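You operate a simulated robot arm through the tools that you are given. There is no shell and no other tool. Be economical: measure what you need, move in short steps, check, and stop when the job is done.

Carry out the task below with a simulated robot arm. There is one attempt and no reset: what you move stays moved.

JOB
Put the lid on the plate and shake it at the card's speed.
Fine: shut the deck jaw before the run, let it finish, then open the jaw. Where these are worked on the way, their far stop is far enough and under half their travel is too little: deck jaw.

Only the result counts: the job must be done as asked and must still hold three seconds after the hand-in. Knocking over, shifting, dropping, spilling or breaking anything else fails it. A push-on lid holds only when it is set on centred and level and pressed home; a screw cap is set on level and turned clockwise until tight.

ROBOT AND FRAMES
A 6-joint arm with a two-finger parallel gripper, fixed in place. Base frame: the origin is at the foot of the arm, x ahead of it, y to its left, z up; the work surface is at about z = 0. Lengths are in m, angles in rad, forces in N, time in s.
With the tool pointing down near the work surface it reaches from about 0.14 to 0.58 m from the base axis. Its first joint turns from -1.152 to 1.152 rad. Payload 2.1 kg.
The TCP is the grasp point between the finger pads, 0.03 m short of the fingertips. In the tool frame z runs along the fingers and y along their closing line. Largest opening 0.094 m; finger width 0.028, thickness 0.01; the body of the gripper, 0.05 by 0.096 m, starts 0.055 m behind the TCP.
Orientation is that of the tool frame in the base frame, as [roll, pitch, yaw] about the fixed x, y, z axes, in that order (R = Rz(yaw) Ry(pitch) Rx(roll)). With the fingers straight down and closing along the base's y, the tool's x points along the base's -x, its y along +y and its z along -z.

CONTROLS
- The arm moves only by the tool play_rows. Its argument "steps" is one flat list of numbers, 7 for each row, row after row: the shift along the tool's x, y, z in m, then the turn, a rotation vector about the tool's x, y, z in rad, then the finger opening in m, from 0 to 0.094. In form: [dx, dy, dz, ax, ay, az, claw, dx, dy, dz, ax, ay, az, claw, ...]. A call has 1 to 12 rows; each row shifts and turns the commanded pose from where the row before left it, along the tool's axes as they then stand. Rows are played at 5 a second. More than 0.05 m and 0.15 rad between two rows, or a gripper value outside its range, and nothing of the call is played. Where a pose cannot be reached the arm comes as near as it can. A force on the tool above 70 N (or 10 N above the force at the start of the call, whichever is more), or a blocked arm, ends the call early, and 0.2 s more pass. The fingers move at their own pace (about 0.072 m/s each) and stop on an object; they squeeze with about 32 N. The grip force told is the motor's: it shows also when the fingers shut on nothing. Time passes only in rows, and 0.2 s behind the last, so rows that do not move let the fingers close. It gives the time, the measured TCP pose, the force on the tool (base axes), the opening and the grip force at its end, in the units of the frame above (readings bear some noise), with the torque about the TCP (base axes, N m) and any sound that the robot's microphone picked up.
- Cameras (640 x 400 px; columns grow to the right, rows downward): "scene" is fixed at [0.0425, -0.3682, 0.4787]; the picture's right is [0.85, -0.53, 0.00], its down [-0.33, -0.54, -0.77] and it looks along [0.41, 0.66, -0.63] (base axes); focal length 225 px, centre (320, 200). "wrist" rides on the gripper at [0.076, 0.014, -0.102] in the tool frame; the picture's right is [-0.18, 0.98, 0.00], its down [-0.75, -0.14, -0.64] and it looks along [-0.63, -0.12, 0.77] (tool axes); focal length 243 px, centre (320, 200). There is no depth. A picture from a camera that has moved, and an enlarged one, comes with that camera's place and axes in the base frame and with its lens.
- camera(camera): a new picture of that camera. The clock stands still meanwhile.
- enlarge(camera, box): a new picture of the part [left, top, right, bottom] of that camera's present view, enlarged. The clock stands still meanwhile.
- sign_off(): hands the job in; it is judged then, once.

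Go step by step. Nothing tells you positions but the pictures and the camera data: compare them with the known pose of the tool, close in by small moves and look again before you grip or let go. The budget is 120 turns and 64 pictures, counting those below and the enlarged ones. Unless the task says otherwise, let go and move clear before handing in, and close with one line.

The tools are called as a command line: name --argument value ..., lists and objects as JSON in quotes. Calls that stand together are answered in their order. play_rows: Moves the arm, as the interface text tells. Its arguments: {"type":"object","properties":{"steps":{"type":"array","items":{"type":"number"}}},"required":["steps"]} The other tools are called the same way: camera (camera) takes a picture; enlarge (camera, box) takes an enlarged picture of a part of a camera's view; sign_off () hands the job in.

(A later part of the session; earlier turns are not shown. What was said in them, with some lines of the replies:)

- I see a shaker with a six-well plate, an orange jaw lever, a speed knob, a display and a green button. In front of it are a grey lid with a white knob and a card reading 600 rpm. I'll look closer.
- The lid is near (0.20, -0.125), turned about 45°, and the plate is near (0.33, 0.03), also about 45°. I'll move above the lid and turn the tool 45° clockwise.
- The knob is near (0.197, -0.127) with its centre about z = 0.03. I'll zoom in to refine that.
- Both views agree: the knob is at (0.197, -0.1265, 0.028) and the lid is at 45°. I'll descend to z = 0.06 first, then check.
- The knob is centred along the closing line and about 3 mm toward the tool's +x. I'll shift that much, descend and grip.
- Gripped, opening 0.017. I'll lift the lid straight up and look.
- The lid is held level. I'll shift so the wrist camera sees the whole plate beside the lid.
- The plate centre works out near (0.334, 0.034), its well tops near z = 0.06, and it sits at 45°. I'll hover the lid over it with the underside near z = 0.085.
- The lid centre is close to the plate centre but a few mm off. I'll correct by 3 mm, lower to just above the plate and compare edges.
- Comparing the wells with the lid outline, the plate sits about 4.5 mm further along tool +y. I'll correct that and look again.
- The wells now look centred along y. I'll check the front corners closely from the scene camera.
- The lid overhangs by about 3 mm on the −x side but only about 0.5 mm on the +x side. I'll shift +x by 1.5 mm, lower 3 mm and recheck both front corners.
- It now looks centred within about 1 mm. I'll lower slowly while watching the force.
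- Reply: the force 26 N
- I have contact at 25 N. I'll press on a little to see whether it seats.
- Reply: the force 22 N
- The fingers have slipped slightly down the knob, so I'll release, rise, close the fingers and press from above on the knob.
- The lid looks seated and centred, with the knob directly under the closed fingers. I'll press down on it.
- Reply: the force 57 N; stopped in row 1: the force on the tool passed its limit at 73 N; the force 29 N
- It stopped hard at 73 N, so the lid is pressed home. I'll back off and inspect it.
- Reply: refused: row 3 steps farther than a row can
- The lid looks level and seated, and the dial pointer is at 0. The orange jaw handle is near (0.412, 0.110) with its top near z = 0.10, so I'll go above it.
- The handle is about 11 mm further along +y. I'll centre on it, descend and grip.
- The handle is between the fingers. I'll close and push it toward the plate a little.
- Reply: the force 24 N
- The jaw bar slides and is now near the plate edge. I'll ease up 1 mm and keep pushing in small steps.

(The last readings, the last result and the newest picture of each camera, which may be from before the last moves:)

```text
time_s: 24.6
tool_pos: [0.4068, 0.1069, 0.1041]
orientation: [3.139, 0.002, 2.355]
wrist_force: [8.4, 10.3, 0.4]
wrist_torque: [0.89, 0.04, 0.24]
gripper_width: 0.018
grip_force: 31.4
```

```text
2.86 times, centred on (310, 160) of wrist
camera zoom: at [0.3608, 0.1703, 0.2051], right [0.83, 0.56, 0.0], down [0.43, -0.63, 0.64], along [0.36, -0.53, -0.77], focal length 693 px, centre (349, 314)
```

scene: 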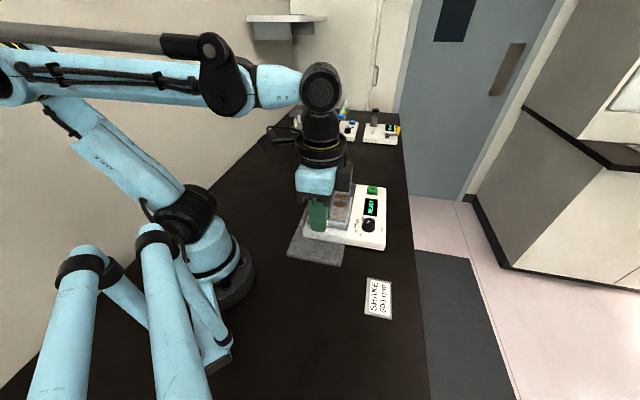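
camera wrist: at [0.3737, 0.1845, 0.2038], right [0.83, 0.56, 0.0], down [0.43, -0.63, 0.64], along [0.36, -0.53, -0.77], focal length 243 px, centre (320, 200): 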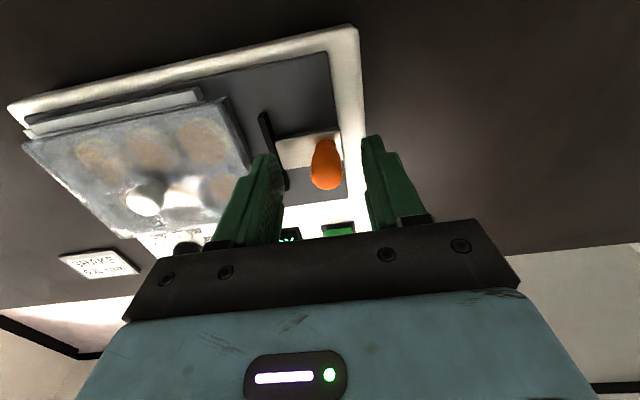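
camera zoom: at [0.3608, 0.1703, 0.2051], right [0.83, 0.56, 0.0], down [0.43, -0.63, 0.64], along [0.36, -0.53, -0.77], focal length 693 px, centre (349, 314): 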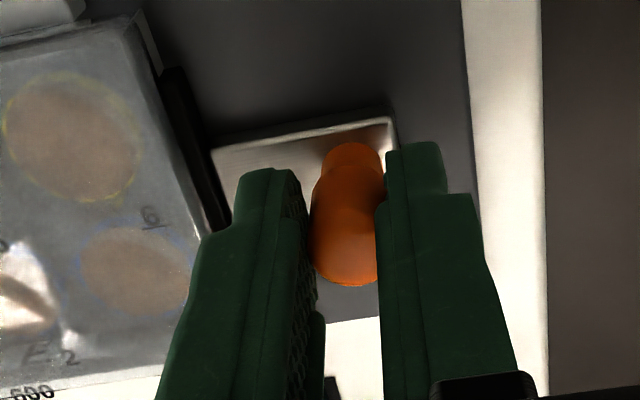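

Reaction of about 13 N is building, so it's near its stop. One more small push.

play_rows --steps '[0, -0.001, 0, 0, 0, 0, 0.0, 0, -0.001, 0, 0, 0, 0, 0.0, 0, 0, 0, 0, 0, 0, 0.0]'

enlarge --camera "scene" --box '[310, 165, 390, 232]'

```text
time_s: 25.4
tool_pos: [0.4029, 0.1058, 0.1036]
orientation: [3.141, -0.003, 2.357]
wrist_force: [4.3, 20.4, 0.1]
wrist_torque: [0.64, -0.28, 0.03]
gripper_width: 0.0178
grip_force: 32.1
```

```text
5.97 times, centred on (350, 198) of scene
camera zoom: at [0.0426, -0.3682, 0.4787], right [0.85, -0.53, 0.0], down [-0.33, -0.54, -0.77], along [0.41, 0.66, -0.63], focal length 1341 px, centre (141, 209)
```

zoom: 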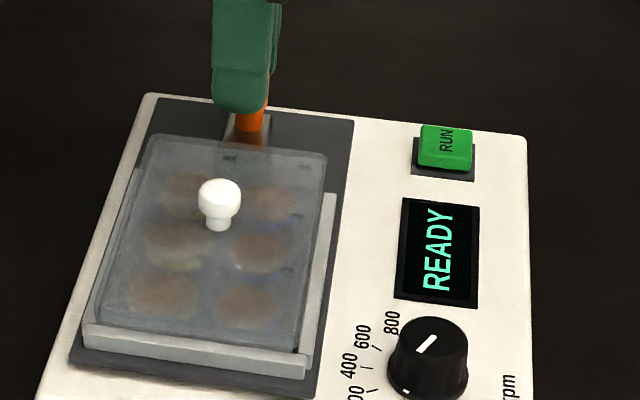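

play_rows --steps '[0, -0.001, 0, 0, 0, 0, 0.0, 0, -0.001, 0, 0, 0, 0, 0.0, 0, 0, 0, 0, 0, 0, 0.0]'

```text
time_s: 26.2
tool_pos: [0.4011, 0.1008, 0.1035]
orientation: [-3.138, 0.002, 2.354]
wrist_force: [-3.0, 0.9, -0.4]
wrist_torque: [0.13, -0.32, -0.29]
gripper_width: 0.0181
grip_force: 32.5
```

The force dropped, so I need to see what moved.

enlarge --camera "scene" --box '[310, 165, 390, 232]'

enlarge --camera "wrist" --box '[100, 70, 420, 230]'

```text
5.97 times, centred on (350, 198) of scene
camera zoom: at [0.0426, -0.3682, 0.4787], right [0.85, -0.53, 0.0], down [-0.33, -0.54, -0.77], along [0.41, 0.66, -0.63], focal length 1341 px, centre (141, 209)
```

zoom: 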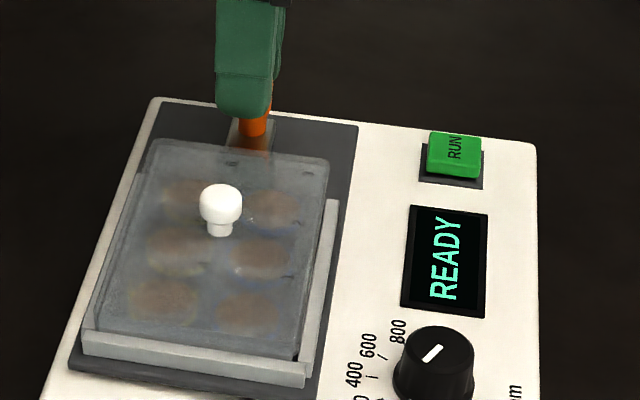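

```text
2.00 times, centred on (260, 150) of wrist
camera zoom: at [0.3578, 0.165, 0.2052], right [0.83, 0.56, 0.0], down [0.43, -0.63, 0.64], along [0.36, -0.53, -0.77], focal length 485 px, centre (440, 300)
```

zoom: 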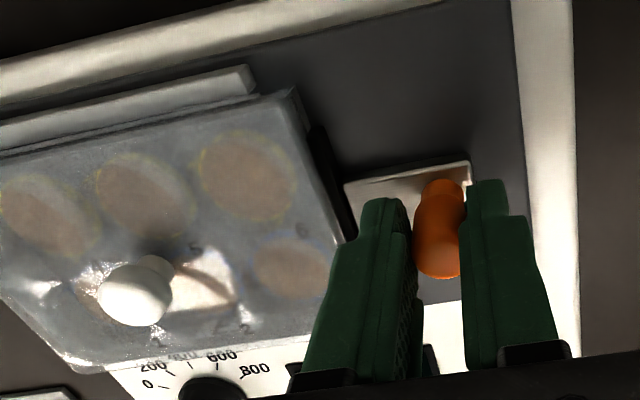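

enlarge --camera "scene" --box '[280, 160, 420, 330]'

```text
2.35 times, centred on (350, 245) of scene
camera zoom: at [0.0426, -0.3682, 0.4787], right [0.85, -0.53, 0.0], down [-0.33, -0.54, -0.77], along [0.41, 0.66, -0.63], focal length 528 px, centre (249, 94)
```

zoom: 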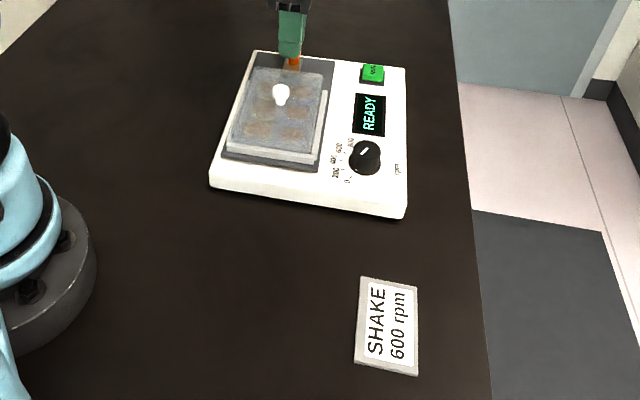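

The jaw is at its stop and the shaker itself slid a few mm, so I'll stop pushing. Next I release and move above the dial.

play_rows --steps '[0, 0, 0, 0, 0, 0, 0.045, 0, 0, 0, 0, 0, 0, 0.045, 0, 0, -0.04, 0, 0, 0, 0.045, 0, 0, -0.04, 0, 0, 0, 0.06, -0.026, -0.0385, 0, 0, 0, 0, 0.06, -0.026, -0.0385, 0, 0, 0, 0, 0.06, -0.026, -0.0385, 0, 0, 0, 0, 0.06, -0.026, -0.0385, 0, 0, 0, 0, 0.06, 0, 0, 0, 0, 0, 0, 0.06]'

camera --camera "wrist"

```text
time_s: 28.2
tool_pos: [0.3655, -0.0785, 0.1833]
orientation: [-3.139, 0.0, 2.357]
wrist_force: [0.4, 0.0, 0.4]
wrist_torque: [0.02, 0.0, -0.03]
gripper_width: 0.0597
grip_force: 0.0
```

```text
15 pictures are left
camera wrist: at [0.3216, -0.015, 0.2844], right [0.83, 0.56, 0.0], down [0.43, -0.63, 0.64], along [0.36, -0.53, -0.77], focal length 243 px, centre (320, 200)
```

wrist: 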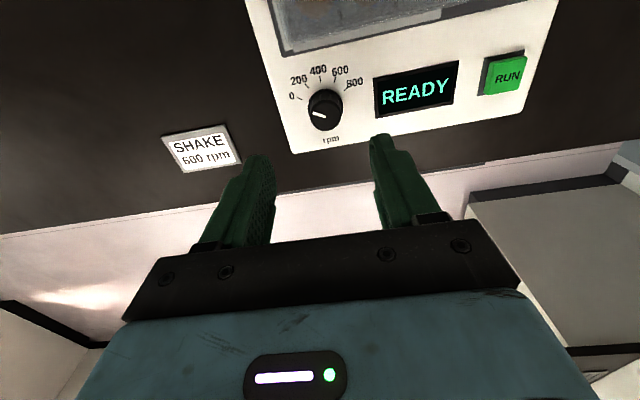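

enlarge --camera "wrist" --box '[270, 55, 370, 155]'

```text
4.00 times, centred on (320, 105) of wrist
camera zoom: at [0.3216, -0.015, 0.2844], right [0.83, 0.56, 0.0], down [0.43, -0.63, 0.64], along [0.36, -0.53, -0.77], focal length 970 px, centre (320, 580)
```

zoom: 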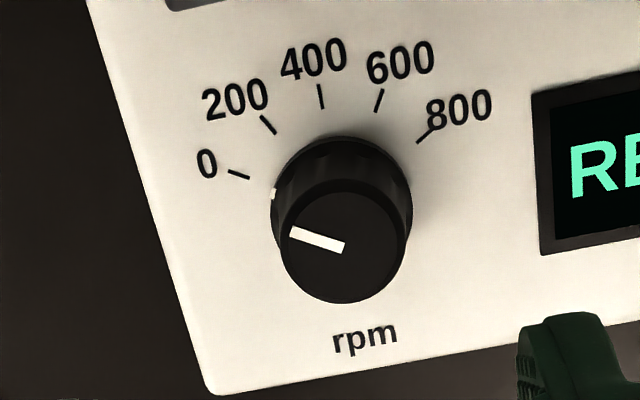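

The ticks are 30° apart and the pointer is at 0, so 600 needs a 90° clockwise turn. I'll centre on the dial and pre-rotate 90° counter-clockwise.

play_rows --steps '[-0.0066, 0.0039, 0, 0, 0, 0, 0.06, 0, 0, 0, 0, 0, -0.1428, 0.06, 0, 0, 0, 0, 0, -0.1428, 0.06, 0, 0, 0, 0, 0, -0.1428, 0.06, 0, 0, 0, 0, 0, -0.1428, 0.06, 0, 0, 0, 0, 0, -0.1428, 0.06, 0, 0, 0, 0, 0, -0.1428, 0.06, 0, 0, 0, 0, 0, -0.1428, 0.06, 0, 0, 0, 0, 0, -0.1428, 0.06, 0, 0, 0, 0, 0, -0.1428, 0.06, 0, 0, 0, 0, 0, -0.1428, 0.06, 0, 0, 0, 0, 0, -0.1428, 0.06]'

play_rows --steps '[0, 0, 0.03, 0, 0, 0, 0.06, 0, 0, 0.03, 0, 0, 0, 0.06, 0, 0, 0.02, 0, 0, 0, 0.06, 0, 0, 0, 0, 0, 0, 0.06]'

camera --camera "wrist"

```text
time_s: 30.8
tool_pos: [0.3734, -0.081, 0.1827]
orientation: [-3.141, -0.001, -2.355]
wrist_force: [-0.4, -0.4, -0.1]
wrist_torque: [0.0, -0.02, 0.04]
gripper_width: 0.0598
grip_force: 0.0
```

```text
time_s: 31.8
tool_pos: [0.3742, -0.0812, 0.1037]
orientation: [-3.14, -0.001, -2.358]
wrist_force: [0.0, -0.2, 0.6]
wrist_torque: [-0.01, -0.02, 0.03]
gripper_width: 0.06
grip_force: 0.1
```

```text
13 pictures are left
camera wrist: at [0.3102, -0.1258, 0.2049], right [-0.56, 0.83, 0.0], down [0.63, 0.43, 0.64], along [0.53, 0.36, -0.77], focal length 243 px, centre (320, 200)
```

wrist: 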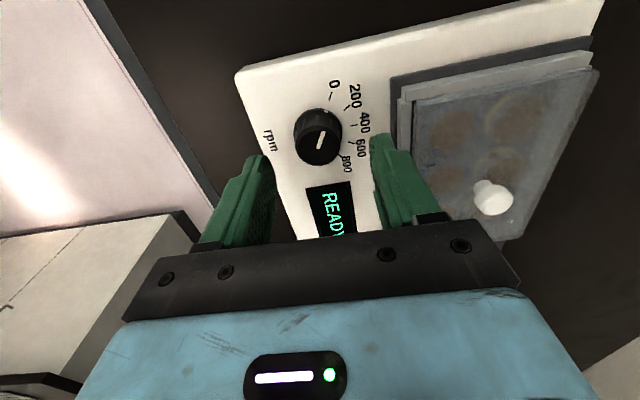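

The knob is about 3 mm toward tool +x. I'll adjust, descend and grip the dial.

play_rows --steps '[0.003, 0.0005, 0.013, 0, 0, 0, 0.06, 0, 0, 0.013, 0, 0, 0, 0.06, 0, 0, 0, 0, 0, 0, 0.06, 0, 0, 0, 0, 0, 0, 0.0, 0, 0, 0, 0, 0, 0, 0.0, 0, 0, 0, 0, 0, 0, 0.0]'

enlarge --camera "wrist" --box '[240, 70, 400, 230]'

```text
time_s: 33.2
tool_pos: [0.3712, -0.085, 0.077]
orientation: [-3.137, -0.001, -2.361]
wrist_force: [9.5, -20.1, 0.2]
wrist_torque: [-0.29, -0.35, -0.03]
gripper_width: 0.0314
grip_force: 31.9
```

```text
2.50 times, centred on (320, 150) of wrist
camera zoom: at [0.3067, -0.1286, 0.1789], right [-0.56, 0.83, 0.0], down [0.63, 0.43, 0.64], along [0.53, 0.36, -0.77], focal length 606 px, centre (320, 325)
```

zoom: 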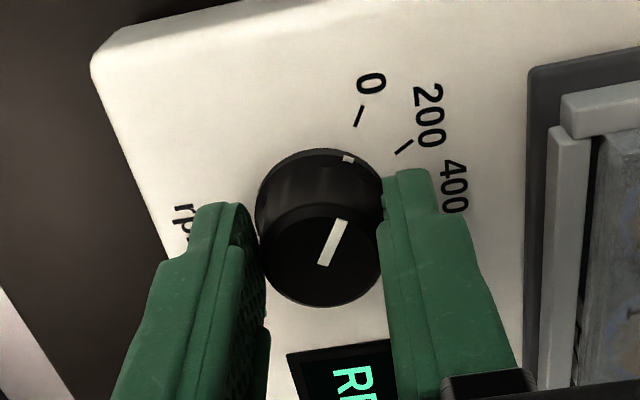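

It's gripped, but with a side load from a small offset. I'll reopen, shift 1.5 mm and re-grip.

play_rows --steps '[0, 0, 0, 0, 0, 0, 0.05, 0.0025, -0.0018, 0, 0, 0, 0, 0.05, 0, 0, 0, 0, 0, 0, 0.0, 0, 0, 0, 0, 0, 0, 0.0, 0, 0, 0, 0, 0, 0, 0.0]'

```text
time_s: 34.4
tool_pos: [0.3706, -0.0858, 0.0774]
orientation: [3.139, 0.0, -2.356]
wrist_force: [-4.7, 8.1, 2.0]
wrist_torque: [0.12, 0.16, 0.06]
gripper_width: 0.0314
grip_force: 32.3
```

The side load is small now. I'll turn clockwise about 90°.

play_rows --steps '[0, 0.0005, 0, 0, 0, 0.1309, 0.0, 0, 0, 0, 0, 0, 0.1309, 0.0, 0, 0, 0, 0, 0, 0.1309, 0.0, 0, 0, 0, 0, 0, 0.1309, 0.0, 0, 0, 0, 0, 0, 0.1309, 0.0, 0, 0, 0, 0, 0, 0.1309, 0.0, 0, 0, 0, 0, 0, 0.1309, 0.0, 0, 0, 0, 0, 0, 0.1309, 0.0, 0, 0, 0, 0, 0, 0.1309, 0.0, 0, 0, 0, 0, 0, 0.1309, 0.0, 0, 0, 0, 0, 0, 0.1309, 0.0, 0, 0, 0, 0, 0, 0.1309, 0.0]'

enlarge --camera "wrist" --box '[240, 50, 440, 230]'

```text
time_s: 37.0
tool_pos: [0.3714, -0.0866, 0.0769]
orientation: [3.137, 0.0, 2.353]
wrist_force: [12.2, 15.3, 1.3]
wrist_torque: [0.34, -0.35, 0.08]
gripper_width: 0.0314
grip_force: 32.0
```

```text
2.22 times, centred on (340, 140) of wrist
camera zoom: at [0.3271, -0.023, 0.1792], right [0.83, 0.56, 0.0], down [0.43, -0.64, 0.64], along [0.36, -0.53, -0.77], focal length 539 px, centre (276, 333)
```

zoom: 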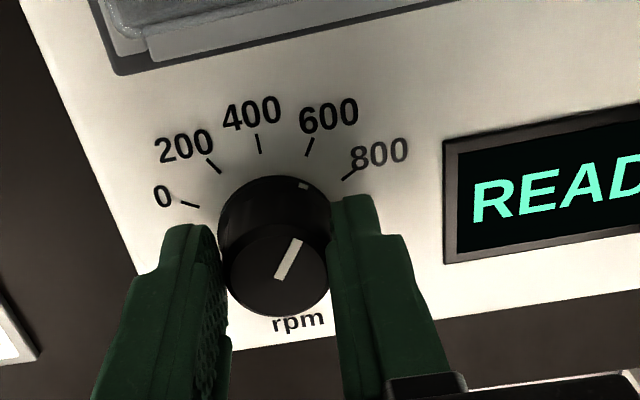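

The pointer is near 600. I'll zoom in to check it precisely.

enlarge --camera "wrist" --box '[300, 85, 390, 180]'

```text
4.21 times, centred on (345, 132) of wrist
camera zoom: at [0.3271, -0.023, 0.1792], right [0.83, 0.56, 0.0], down [0.43, -0.64, 0.64], along [0.36, -0.53, -0.77], focal length 1022 px, centre (215, 484)
```

zoom: 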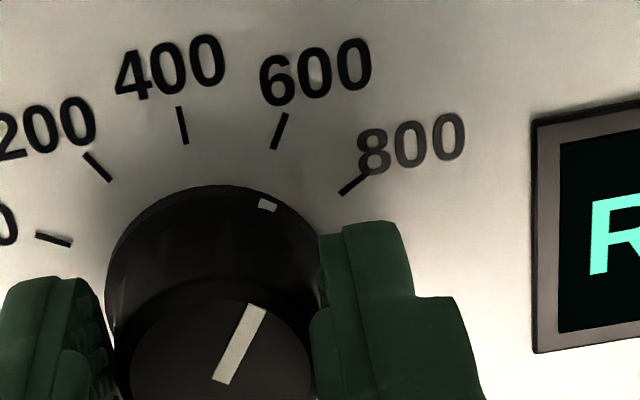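

Within error that's 600. I'll release, rise and check the pointer unobstructed.

play_rows --steps '[0, 0, 0, 0, 0, 0, 0.06, 0, 0, 0, 0, 0, 0, 0.06, 0, 0, -0.03, 0, 0, 0, 0.06, 0, 0, -0.04, 0, 0, 0, 0.06, 0, 0, -0.035, 0, 0, 0, 0.03, 0, 0, 0, 0, 0, 0, 0.0, 0, 0, 0, 0, 0, 0, 0.0]'

enlarge --camera "wrist" --box '[270, 35, 390, 155]'

```text
time_s: 38.6
tool_pos: [0.3701, -0.0852, 0.1853]
orientation: [-3.139, 0.0, 2.354]
wrist_force: [-0.5, 0.8, -0.4]
wrist_torque: [-0.01, 0.01, -0.02]
gripper_width: 0.0
grip_force: 31.9
```

```text
3.33 times, centred on (330, 95) of wrist
camera zoom: at [0.3267, -0.0215, 0.2868], right [0.83, 0.56, 0.0], down [0.43, -0.63, 0.64], along [0.36, -0.53, -0.77], focal length 809 px, centre (287, 550)
```

zoom: 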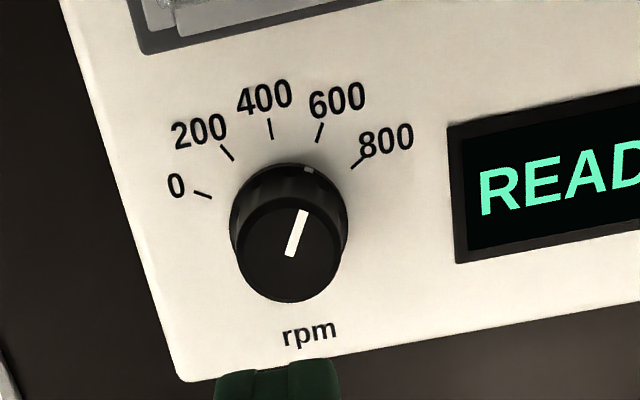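

The pointer is on 600. I'll move above RUN with the fingers closed.

play_rows --steps '[0.0008, 0.0405, 0, 0, 0, 0, 0.0, 0.0008, 0.0405, 0, 0, 0, 0, 0.0, 0.0008, 0.0405, 0, 0, 0, 0, 0.0, 0.0008, 0.0405, 0, 0, 0, 0, 0.0, 0, 0, 0.03, 0, 0, 0, 0.0, 0, 0, 0.035, 0, 0, 0, 0.0, 0, 0, 0, 0, 0, 0, 0.0]'

camera --camera "wrist"

```text
time_s: 40.2
tool_pos: [0.4808, 0.0356, 0.116]
orientation: [-3.139, 0.0, 2.353]
wrist_force: [-0.9, 0.3, 0.0]
wrist_torque: [0.0, 0.0, -0.02]
gripper_width: 0.0
grip_force: 32.2
```

```text
8 pictures are left
camera wrist: at [0.4371, 0.0986, 0.2182], right [0.83, 0.56, 0.0], down [0.43, -0.63, 0.64], along [0.36, -0.53, -0.77], focal length 243 px, centre (320, 200)
```

wrist: 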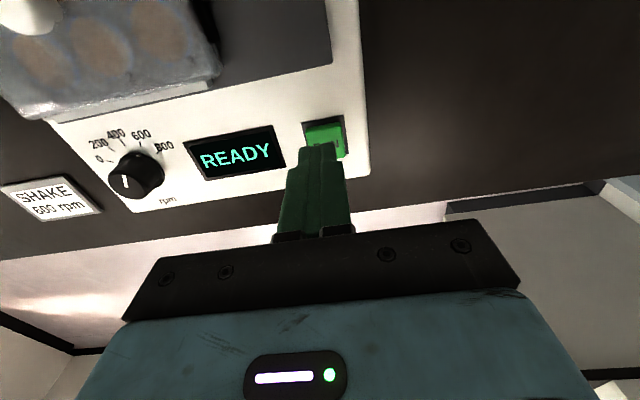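

The button is about 3 mm off. I'll correct and descend toward it.

play_rows --steps '[-0.002, 0.003, 0.02, 0, 0, 0, 0.0, 0, 0, 0.004, 0, 0, 0, 0.0, 0, 0, 0.003, 0, 0, 0, 0.0]'

```text
time_s: 41.0
tool_pos: [0.4855, 0.0327, 0.0902]
orientation: [-3.139, -0.001, 2.354]
wrist_force: [0.1, -1.2, -0.4]
wrist_torque: [-0.05, 0.02, 0.01]
gripper_width: 0.0001
grip_force: 32.1
```

play_rows --steps '[0, 0, 0.002, 0, 0, 0, 0.0, 0, 0, 0.002, 0, 0, 0, 0.0, 0, 0, 0.002, 0, 0, 0, 0.0]'

```text
time_s: 41.8
tool_pos: [0.4876, 0.0325, 0.0835]
orientation: [-3.14, 0.0, 2.354]
wrist_force: [0.5, -0.2, -1.2]
wrist_torque: [0.02, -0.02, 0.0]
gripper_width: 0.0
grip_force: 31.6
```

play_rows --steps '[0, 0, 0.0015, 0, 0, 0, 0.0, 0, 0, 0.0015, 0, 0, 0, 0.0, 0, 0, 0.0015, 0, 0, 0, 0.0]'

```text
time_s: 42.6
tool_pos: [0.4869, 0.0317, 0.0804]
orientation: [-3.141, 0.0, 2.355]
wrist_force: [-0.1, 0.0, 0.7]
wrist_torque: [-0.03, -0.01, -0.04]
gripper_width: 0.0
grip_force: 32.2
```

play_rows --steps '[0, 0, 0.0015, 0, 0, 0, 0.0, 0, 0, 0.0015, 0, 0, 0, 0.0]'

```text
time_s: 43.2
tool_pos: [0.4864, 0.031, 0.0769]
orientation: [-3.14, 0.001, 2.354]
wrist_force: [-0.2, -0.7, 0.6]
wrist_torque: [0.01, -0.01, 0.01]
gripper_width: 0.0
grip_force: 31.8
```

enlarge --camera "scene" --box '[345, 165, 405, 215]'

```text
8.00 times, centred on (375, 190) of scene
camera zoom: at [0.0425, -0.3682, 0.4787], right [0.85, -0.53, 0.0], down [-0.33, -0.54, -0.77], along [0.41, 0.66, -0.63], focal length 1797 px, centre (-120, 280)
```

zoom: 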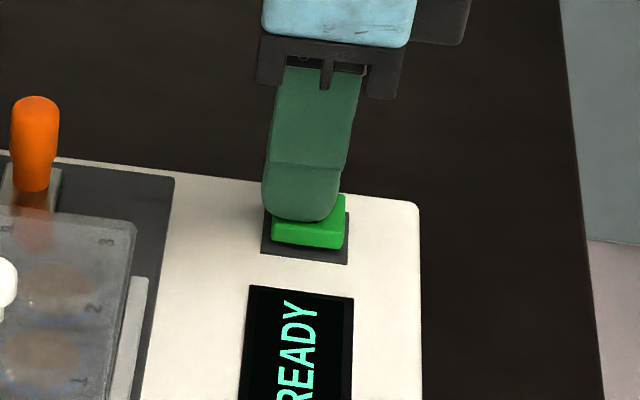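

The fingertip is right over the button. I'll press a bit further.

play_rows --steps '[-0.002, -0.001, 0.001, 0, 0, 0, 0.0, 0, 0, 0.0015, 0, 0, 0, 0.0, 0, 0, 0.0015, 0, 0, 0, 0.0]'

```text
time_s: 44.0
tool_pos: [0.4875, 0.0292, 0.0712]
orientation: [-3.141, 0.002, 2.353]
wrist_force: [2.4, -2.2, 16.5]
wrist_torque: [-0.05, -0.09, 0.11]
gripper_width: 0.0001
grip_force: 31.9
heard: click
```

It clicked. I'll rise, move back over the jaw handle at height, and check the display.

play_rows --steps '[0, 0, -0.03, 0, 0, 0, 0.0, 0, 0, -0.04, 0, 0, 0, 0.0, 0, 0, -0.03, 0, 0, 0, 0.03, 0, 0, 0, 0, 0, 0, 0.05]'

enlarge --camera "scene" --box '[300, 155, 400, 245]'

```text
time_s: 45.0
tool_pos: [0.4851, 0.03, 0.1752]
orientation: [-3.141, 0.002, 2.354]
wrist_force: [-0.5, -0.3, 0.2]
wrist_torque: [0.02, -0.02, 0.01]
gripper_width: 0.0502
grip_force: 0.1
```

```text
4.44 times, centred on (350, 200) of scene
camera zoom: at [0.0425, -0.3682, 0.4787], right [0.85, -0.53, 0.0], down [-0.33, -0.54, -0.77], along [0.41, 0.66, -0.63], focal length 998 px, centre (187, 200)
```

zoom: 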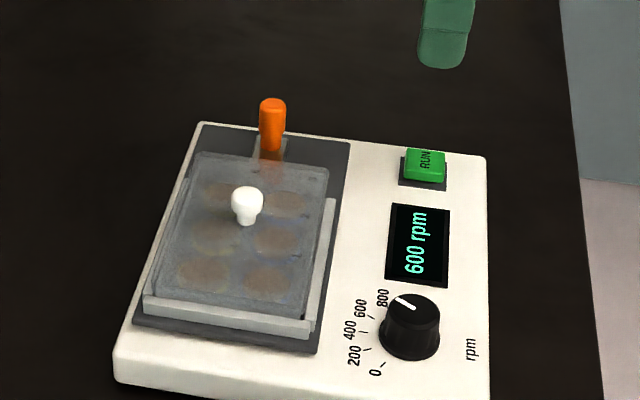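

It's running at 600 rpm. While it runs I'll hover over the handle and wait.

play_rows --steps '[0.0365, -0.003, 0, 0, 0, 0, 0.05, 0.0365, -0.003, 0, 0, 0, 0, 0.05, 0.0365, -0.003, 0, 0, 0, 0, 0.05, 0, 0, 0, 0, 0, 0, 0.05, 0, 0, 0, 0, 0, 0, 0.05, 0, 0, 0, 0, 0, 0, 0.05, 0, 0, 0, 0, 0, 0, 0.05, 0, 0, 0, 0, 0, 0, 0.05, 0, 0, 0, 0, 0, 0, 0.05, 0, 0, 0, 0, 0, 0, 0.05, 0, 0, 0, 0, 0, 0, 0.05, 0, 0, 0, 0, 0, 0, 0.05]'

play_rows --steps '[0, 0, 0, 0, 0, 0, 0.05, 0, 0, 0, 0, 0, 0, 0.05, 0, 0, 0, 0, 0, 0, 0.05, 0, 0, 0, 0, 0, 0, 0.05, 0, 0, 0, 0, 0, 0, 0.05, 0, 0, 0, 0, 0, 0, 0.05, 0, 0, 0, 0, 0, 0, 0.05, 0, 0, 0, 0, 0, 0, 0.05, 0, 0, 0, 0, 0, 0, 0.05, 0, 0, 0, 0, 0, 0, 0.05, 0, 0, 0, 0, 0, 0, 0.05, 0, 0, 0, 0, 0, 0, 0.05]'

play_rows --steps '[0, 0, 0, 0, 0, 0, 0.05, 0, 0, 0, 0, 0, 0, 0.05, 0, 0, 0, 0, 0, 0, 0.05, 0, 0, 0, 0, 0, 0, 0.05, 0, 0, 0, 0, 0, 0, 0.05, 0, 0, 0, 0, 0, 0, 0.05, 0, 0, 0, 0, 0, 0, 0.05, 0, 0, 0, 0, 0, 0, 0.05, 0, 0, 0, 0, 0, 0, 0.05, 0, 0, 0, 0, 0, 0, 0.05, 0, 0, 0, 0, 0, 0, 0.05, 0, 0, 0, 0, 0, 0, 0.05]'

```text
time_s: 47.6
tool_pos: [0.4032, 0.0999, 0.175]
orientation: [-3.14, 0.001, 2.355]
wrist_force: [-0.4, -0.2, -0.5]
wrist_torque: [-0.01, 0.0, -0.01]
gripper_width: 0.0502
grip_force: 0.0
```

```text
time_s: 50.2
tool_pos: [0.4032, 0.0997, 0.1742]
orientation: [-3.139, -0.001, 2.355]
wrist_force: [0.0, -0.7, 1.3]
wrist_torque: [0.01, 0.04, 0.0]
gripper_width: 0.0501
grip_force: 0.1
```

```text
time_s: 52.8
tool_pos: [0.4023, 0.1001, 0.1747]
orientation: [-3.139, 0.001, 2.354]
wrist_force: [-0.2, 0.0, -0.3]
wrist_torque: [0.01, 0.03, 0.01]
gripper_width: 0.0501
grip_force: 0.0
```

No finish signal yet, so I'll keep waiting.

play_rows --steps '[0, 0, 0, 0, 0, 0, 0.05, 0, 0, 0, 0, 0, 0, 0.05, 0, 0, 0, 0, 0, 0, 0.05, 0, 0, 0, 0, 0, 0, 0.05, 0, 0, 0, 0, 0, 0, 0.05, 0, 0, 0, 0, 0, 0, 0.05, 0, 0, 0, 0, 0, 0, 0.05, 0, 0, 0, 0, 0, 0, 0.05, 0, 0, 0, 0, 0, 0, 0.05, 0, 0, 0, 0, 0, 0, 0.05, 0, 0, 0, 0, 0, 0, 0.05, 0, 0, 0, 0, 0, 0, 0.05]'

play_rows --steps '[0, 0, 0, 0, 0, 0, 0.05, 0, 0, 0, 0, 0, 0, 0.05, 0, 0, 0, 0, 0, 0, 0.05, 0, 0, 0, 0, 0, 0, 0.05, 0, 0, 0, 0, 0, 0, 0.05, 0, 0, 0, 0, 0, 0, 0.05, 0, 0, 0, 0, 0, 0, 0.05, 0, 0, 0, 0, 0, 0, 0.05, 0, 0, 0, 0, 0, 0, 0.05, 0, 0, 0, 0, 0, 0, 0.05, 0, 0, 0, 0, 0, 0, 0.05, 0, 0, 0, 0, 0, 0, 0.05]'

camera --camera "wrist"

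```text
time_s: 55.4
tool_pos: [0.4036, 0.1004, 0.1747]
orientation: [-3.139, -0.001, 2.355]
wrist_force: [-0.5, -0.1, -0.2]
wrist_torque: [0.01, -0.01, 0.0]
gripper_width: 0.0501
grip_force: 0.1
```

```text
time_s: 58.0
tool_pos: [0.4034, 0.1002, 0.1747]
orientation: [-3.138, 0.0, 2.354]
wrist_force: [0.9, -0.5, -0.3]
wrist_torque: [0.03, -0.01, 0.01]
gripper_width: 0.0502
grip_force: 0.1
```

```text
5 pictures are left
camera wrist: at [0.3589, 0.1636, 0.2763], right [0.83, 0.56, 0.0], down [0.43, -0.63, 0.64], along [0.36, -0.53, -0.77], focal length 243 px, centre (320, 200)
```

wrist: 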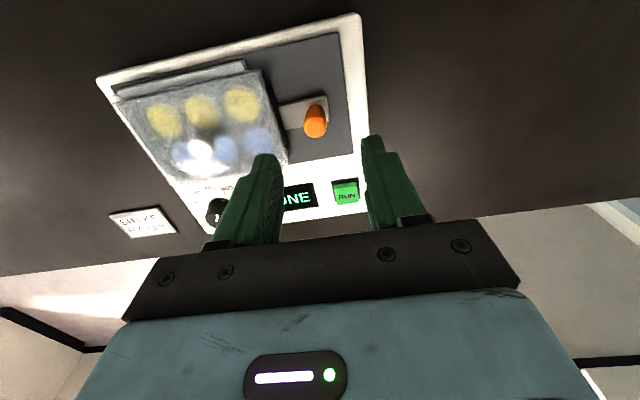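

The display shows DONE. Now I'll descend, grip the handle again and pull the jaw open.

play_rows --steps '[0.002, -0.0015, 0.02, 0, 0, 0, 0.042, 0, 0, 0.025, 0, 0, 0, 0.042, 0, 0, 0.025, 0, 0, 0, 0.042, 0, 0, 0, 0, 0, 0, 0.042, 0, 0, 0, 0, 0, 0, 0.0, 0, 0, 0, 0, 0, 0, 0.0, 0, 0, 0, 0, 0, 0, 0.0]'

```text
time_s: 59.6
tool_pos: [0.4011, 0.1018, 0.1031]
orientation: [-3.139, -0.001, 2.354]
wrist_force: [-3.8, -4.1, 0.1]
wrist_torque: [0.13, -0.06, -0.05]
gripper_width: 0.0176
grip_force: 31.9
```

play_rows --steps '[0, 0.003, 0, 0, 0, 0, 0.0, 0, 0.003, 0, 0, 0, 0, 0.0, 0, 0.003, 0, 0, 0, 0, 0.0]'

```text
time_s: 60.4
tool_pos: [0.4081, 0.1088, 0.1027]
orientation: [3.139, -0.002, 2.357]
wrist_force: [2.8, 3.1, 1.1]
wrist_torque: [-0.08, 0.22, 0.04]
gripper_width: 0.0177
grip_force: 32.1
```

play_rows --steps '[0, 0.002, 0, 0, 0, 0, 0.0, 0, 0.002, 0, 0, 0, 0, 0.0]'

play_rows --steps '[0, 0.0015, 0, 0, 0, 0, 0.0, 0, 0, 0, 0, 0, 0, 0.0]'

```text
time_s: 61.0
tool_pos: [0.4098, 0.1108, 0.1039]
orientation: [3.141, 0.0, 2.355]
wrist_force: [2.4, 2.1, 0.7]
wrist_torque: [0.4, -0.15, -0.02]
gripper_width: 0.0178
grip_force: 32.0
```

```text
time_s: 61.6
tool_pos: [0.4113, 0.1104, 0.1029]
orientation: [-3.141, 0.0, 2.354]
wrist_force: [1.9, 2.0, 0.1]
wrist_torque: [0.29, -0.16, -0.01]
gripper_width: 0.0176
grip_force: 32.2
```

play_rows --steps '[0, 0.0015, 0, 0, 0, 0, 0.0, 0, 0, 0, 0, 0, 0, 0.0]'

enlarge --camera "wrist" --box '[100, 70, 420, 230]'

```text
time_s: 62.2
tool_pos: [0.412, 0.1132, 0.103]
orientation: [-3.138, 0.0, 2.355]
wrist_force: [-4.6, -4.3, 0.3]
wrist_torque: [0.14, -0.08, -0.08]
gripper_width: 0.0176
grip_force: 32.5
```

```text
2.00 times, centred on (260, 150) of wrist
camera zoom: at [0.3686, 0.1759, 0.2049], right [0.83, 0.56, 0.0], down [0.43, -0.63, 0.64], along [0.36, -0.53, -0.77], focal length 485 px, centre (440, 300)
```

zoom: 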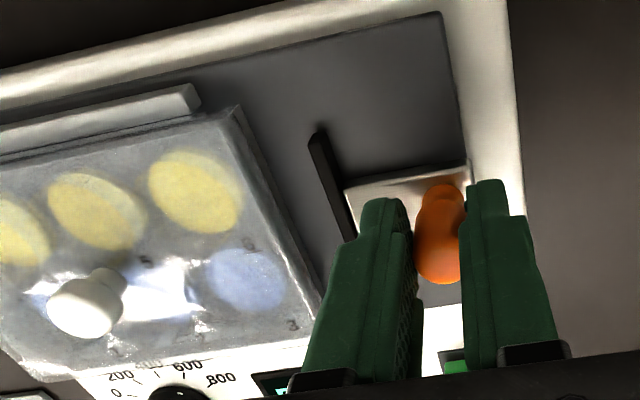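

The jaw is open with a clear gap to the plate, and a reaction shows it at its stop. One last millimetre, then release and rise.

play_rows --steps '[0, 0.001, 0, 0, 0, 0, 0.0, 0, 0, 0, 0, 0, 0, 0.0]'

play_rows --steps '[0, 0, 0, 0, 0, 0, 0.042, 0, 0, 0, 0, 0, 0, 0.042, 0, 0, -0.04, 0, 0, 0, 0.042, 0, 0, -0.04, 0, 0, 0, 0.042, 0, 0, -0.04, 0, 0, 0, 0.042, 0, 0, 0, 0, 0, 0, 0.042]'

enlarge --camera "scene" --box '[280, 160, 420, 330]'

```text
time_s: 62.8
tool_pos: [0.4125, 0.1122, 0.1034]
orientation: [-3.141, 0.0, 2.355]
wrist_force: [-5.4, -6.3, 0.5]
wrist_torque: [0.07, -0.05, -0.08]
gripper_width: 0.0179
grip_force: 31.5
```

```text
time_s: 64.2
tool_pos: [0.412, 0.1106, 0.2226]
orientation: [-3.138, 0.001, 2.353]
wrist_force: [-0.2, -0.3, -0.2]
wrist_torque: [-0.02, 0.01, -0.02]
gripper_width: 0.042
grip_force: 0.0
```

```text
2.35 times, centred on (350, 245) of scene
camera zoom: at [0.0425, -0.3682, 0.4787], right [0.85, -0.53, 0.0], down [-0.33, -0.54, -0.77], along [0.41, 0.66, -0.63], focal length 528 px, centre (249, 94)
```

zoom: 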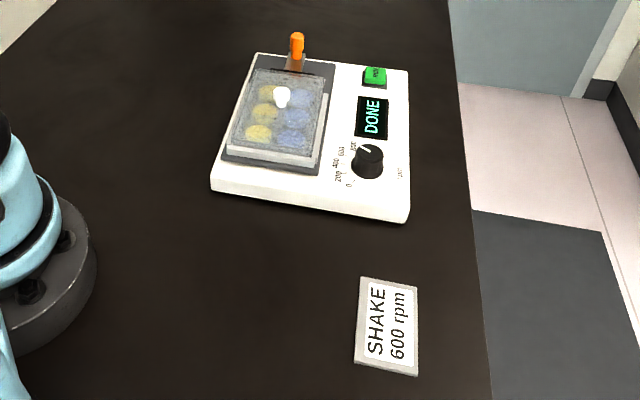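

The display shows DONE, the lid is on, the jaw is open and the arm is clear. The shaker now sits about 6 mm from where it started, and I'm leaving it there rather than risk disturbing it further.

sign_off

```text
The job is handed in.
```

The lid is pressed on, the plate was shaken at 600 rpm with the jaw shut until the display read DONE, and the jaw is open again; pushing the jaw shut slid the shaker about 6 mm, and I left it there.
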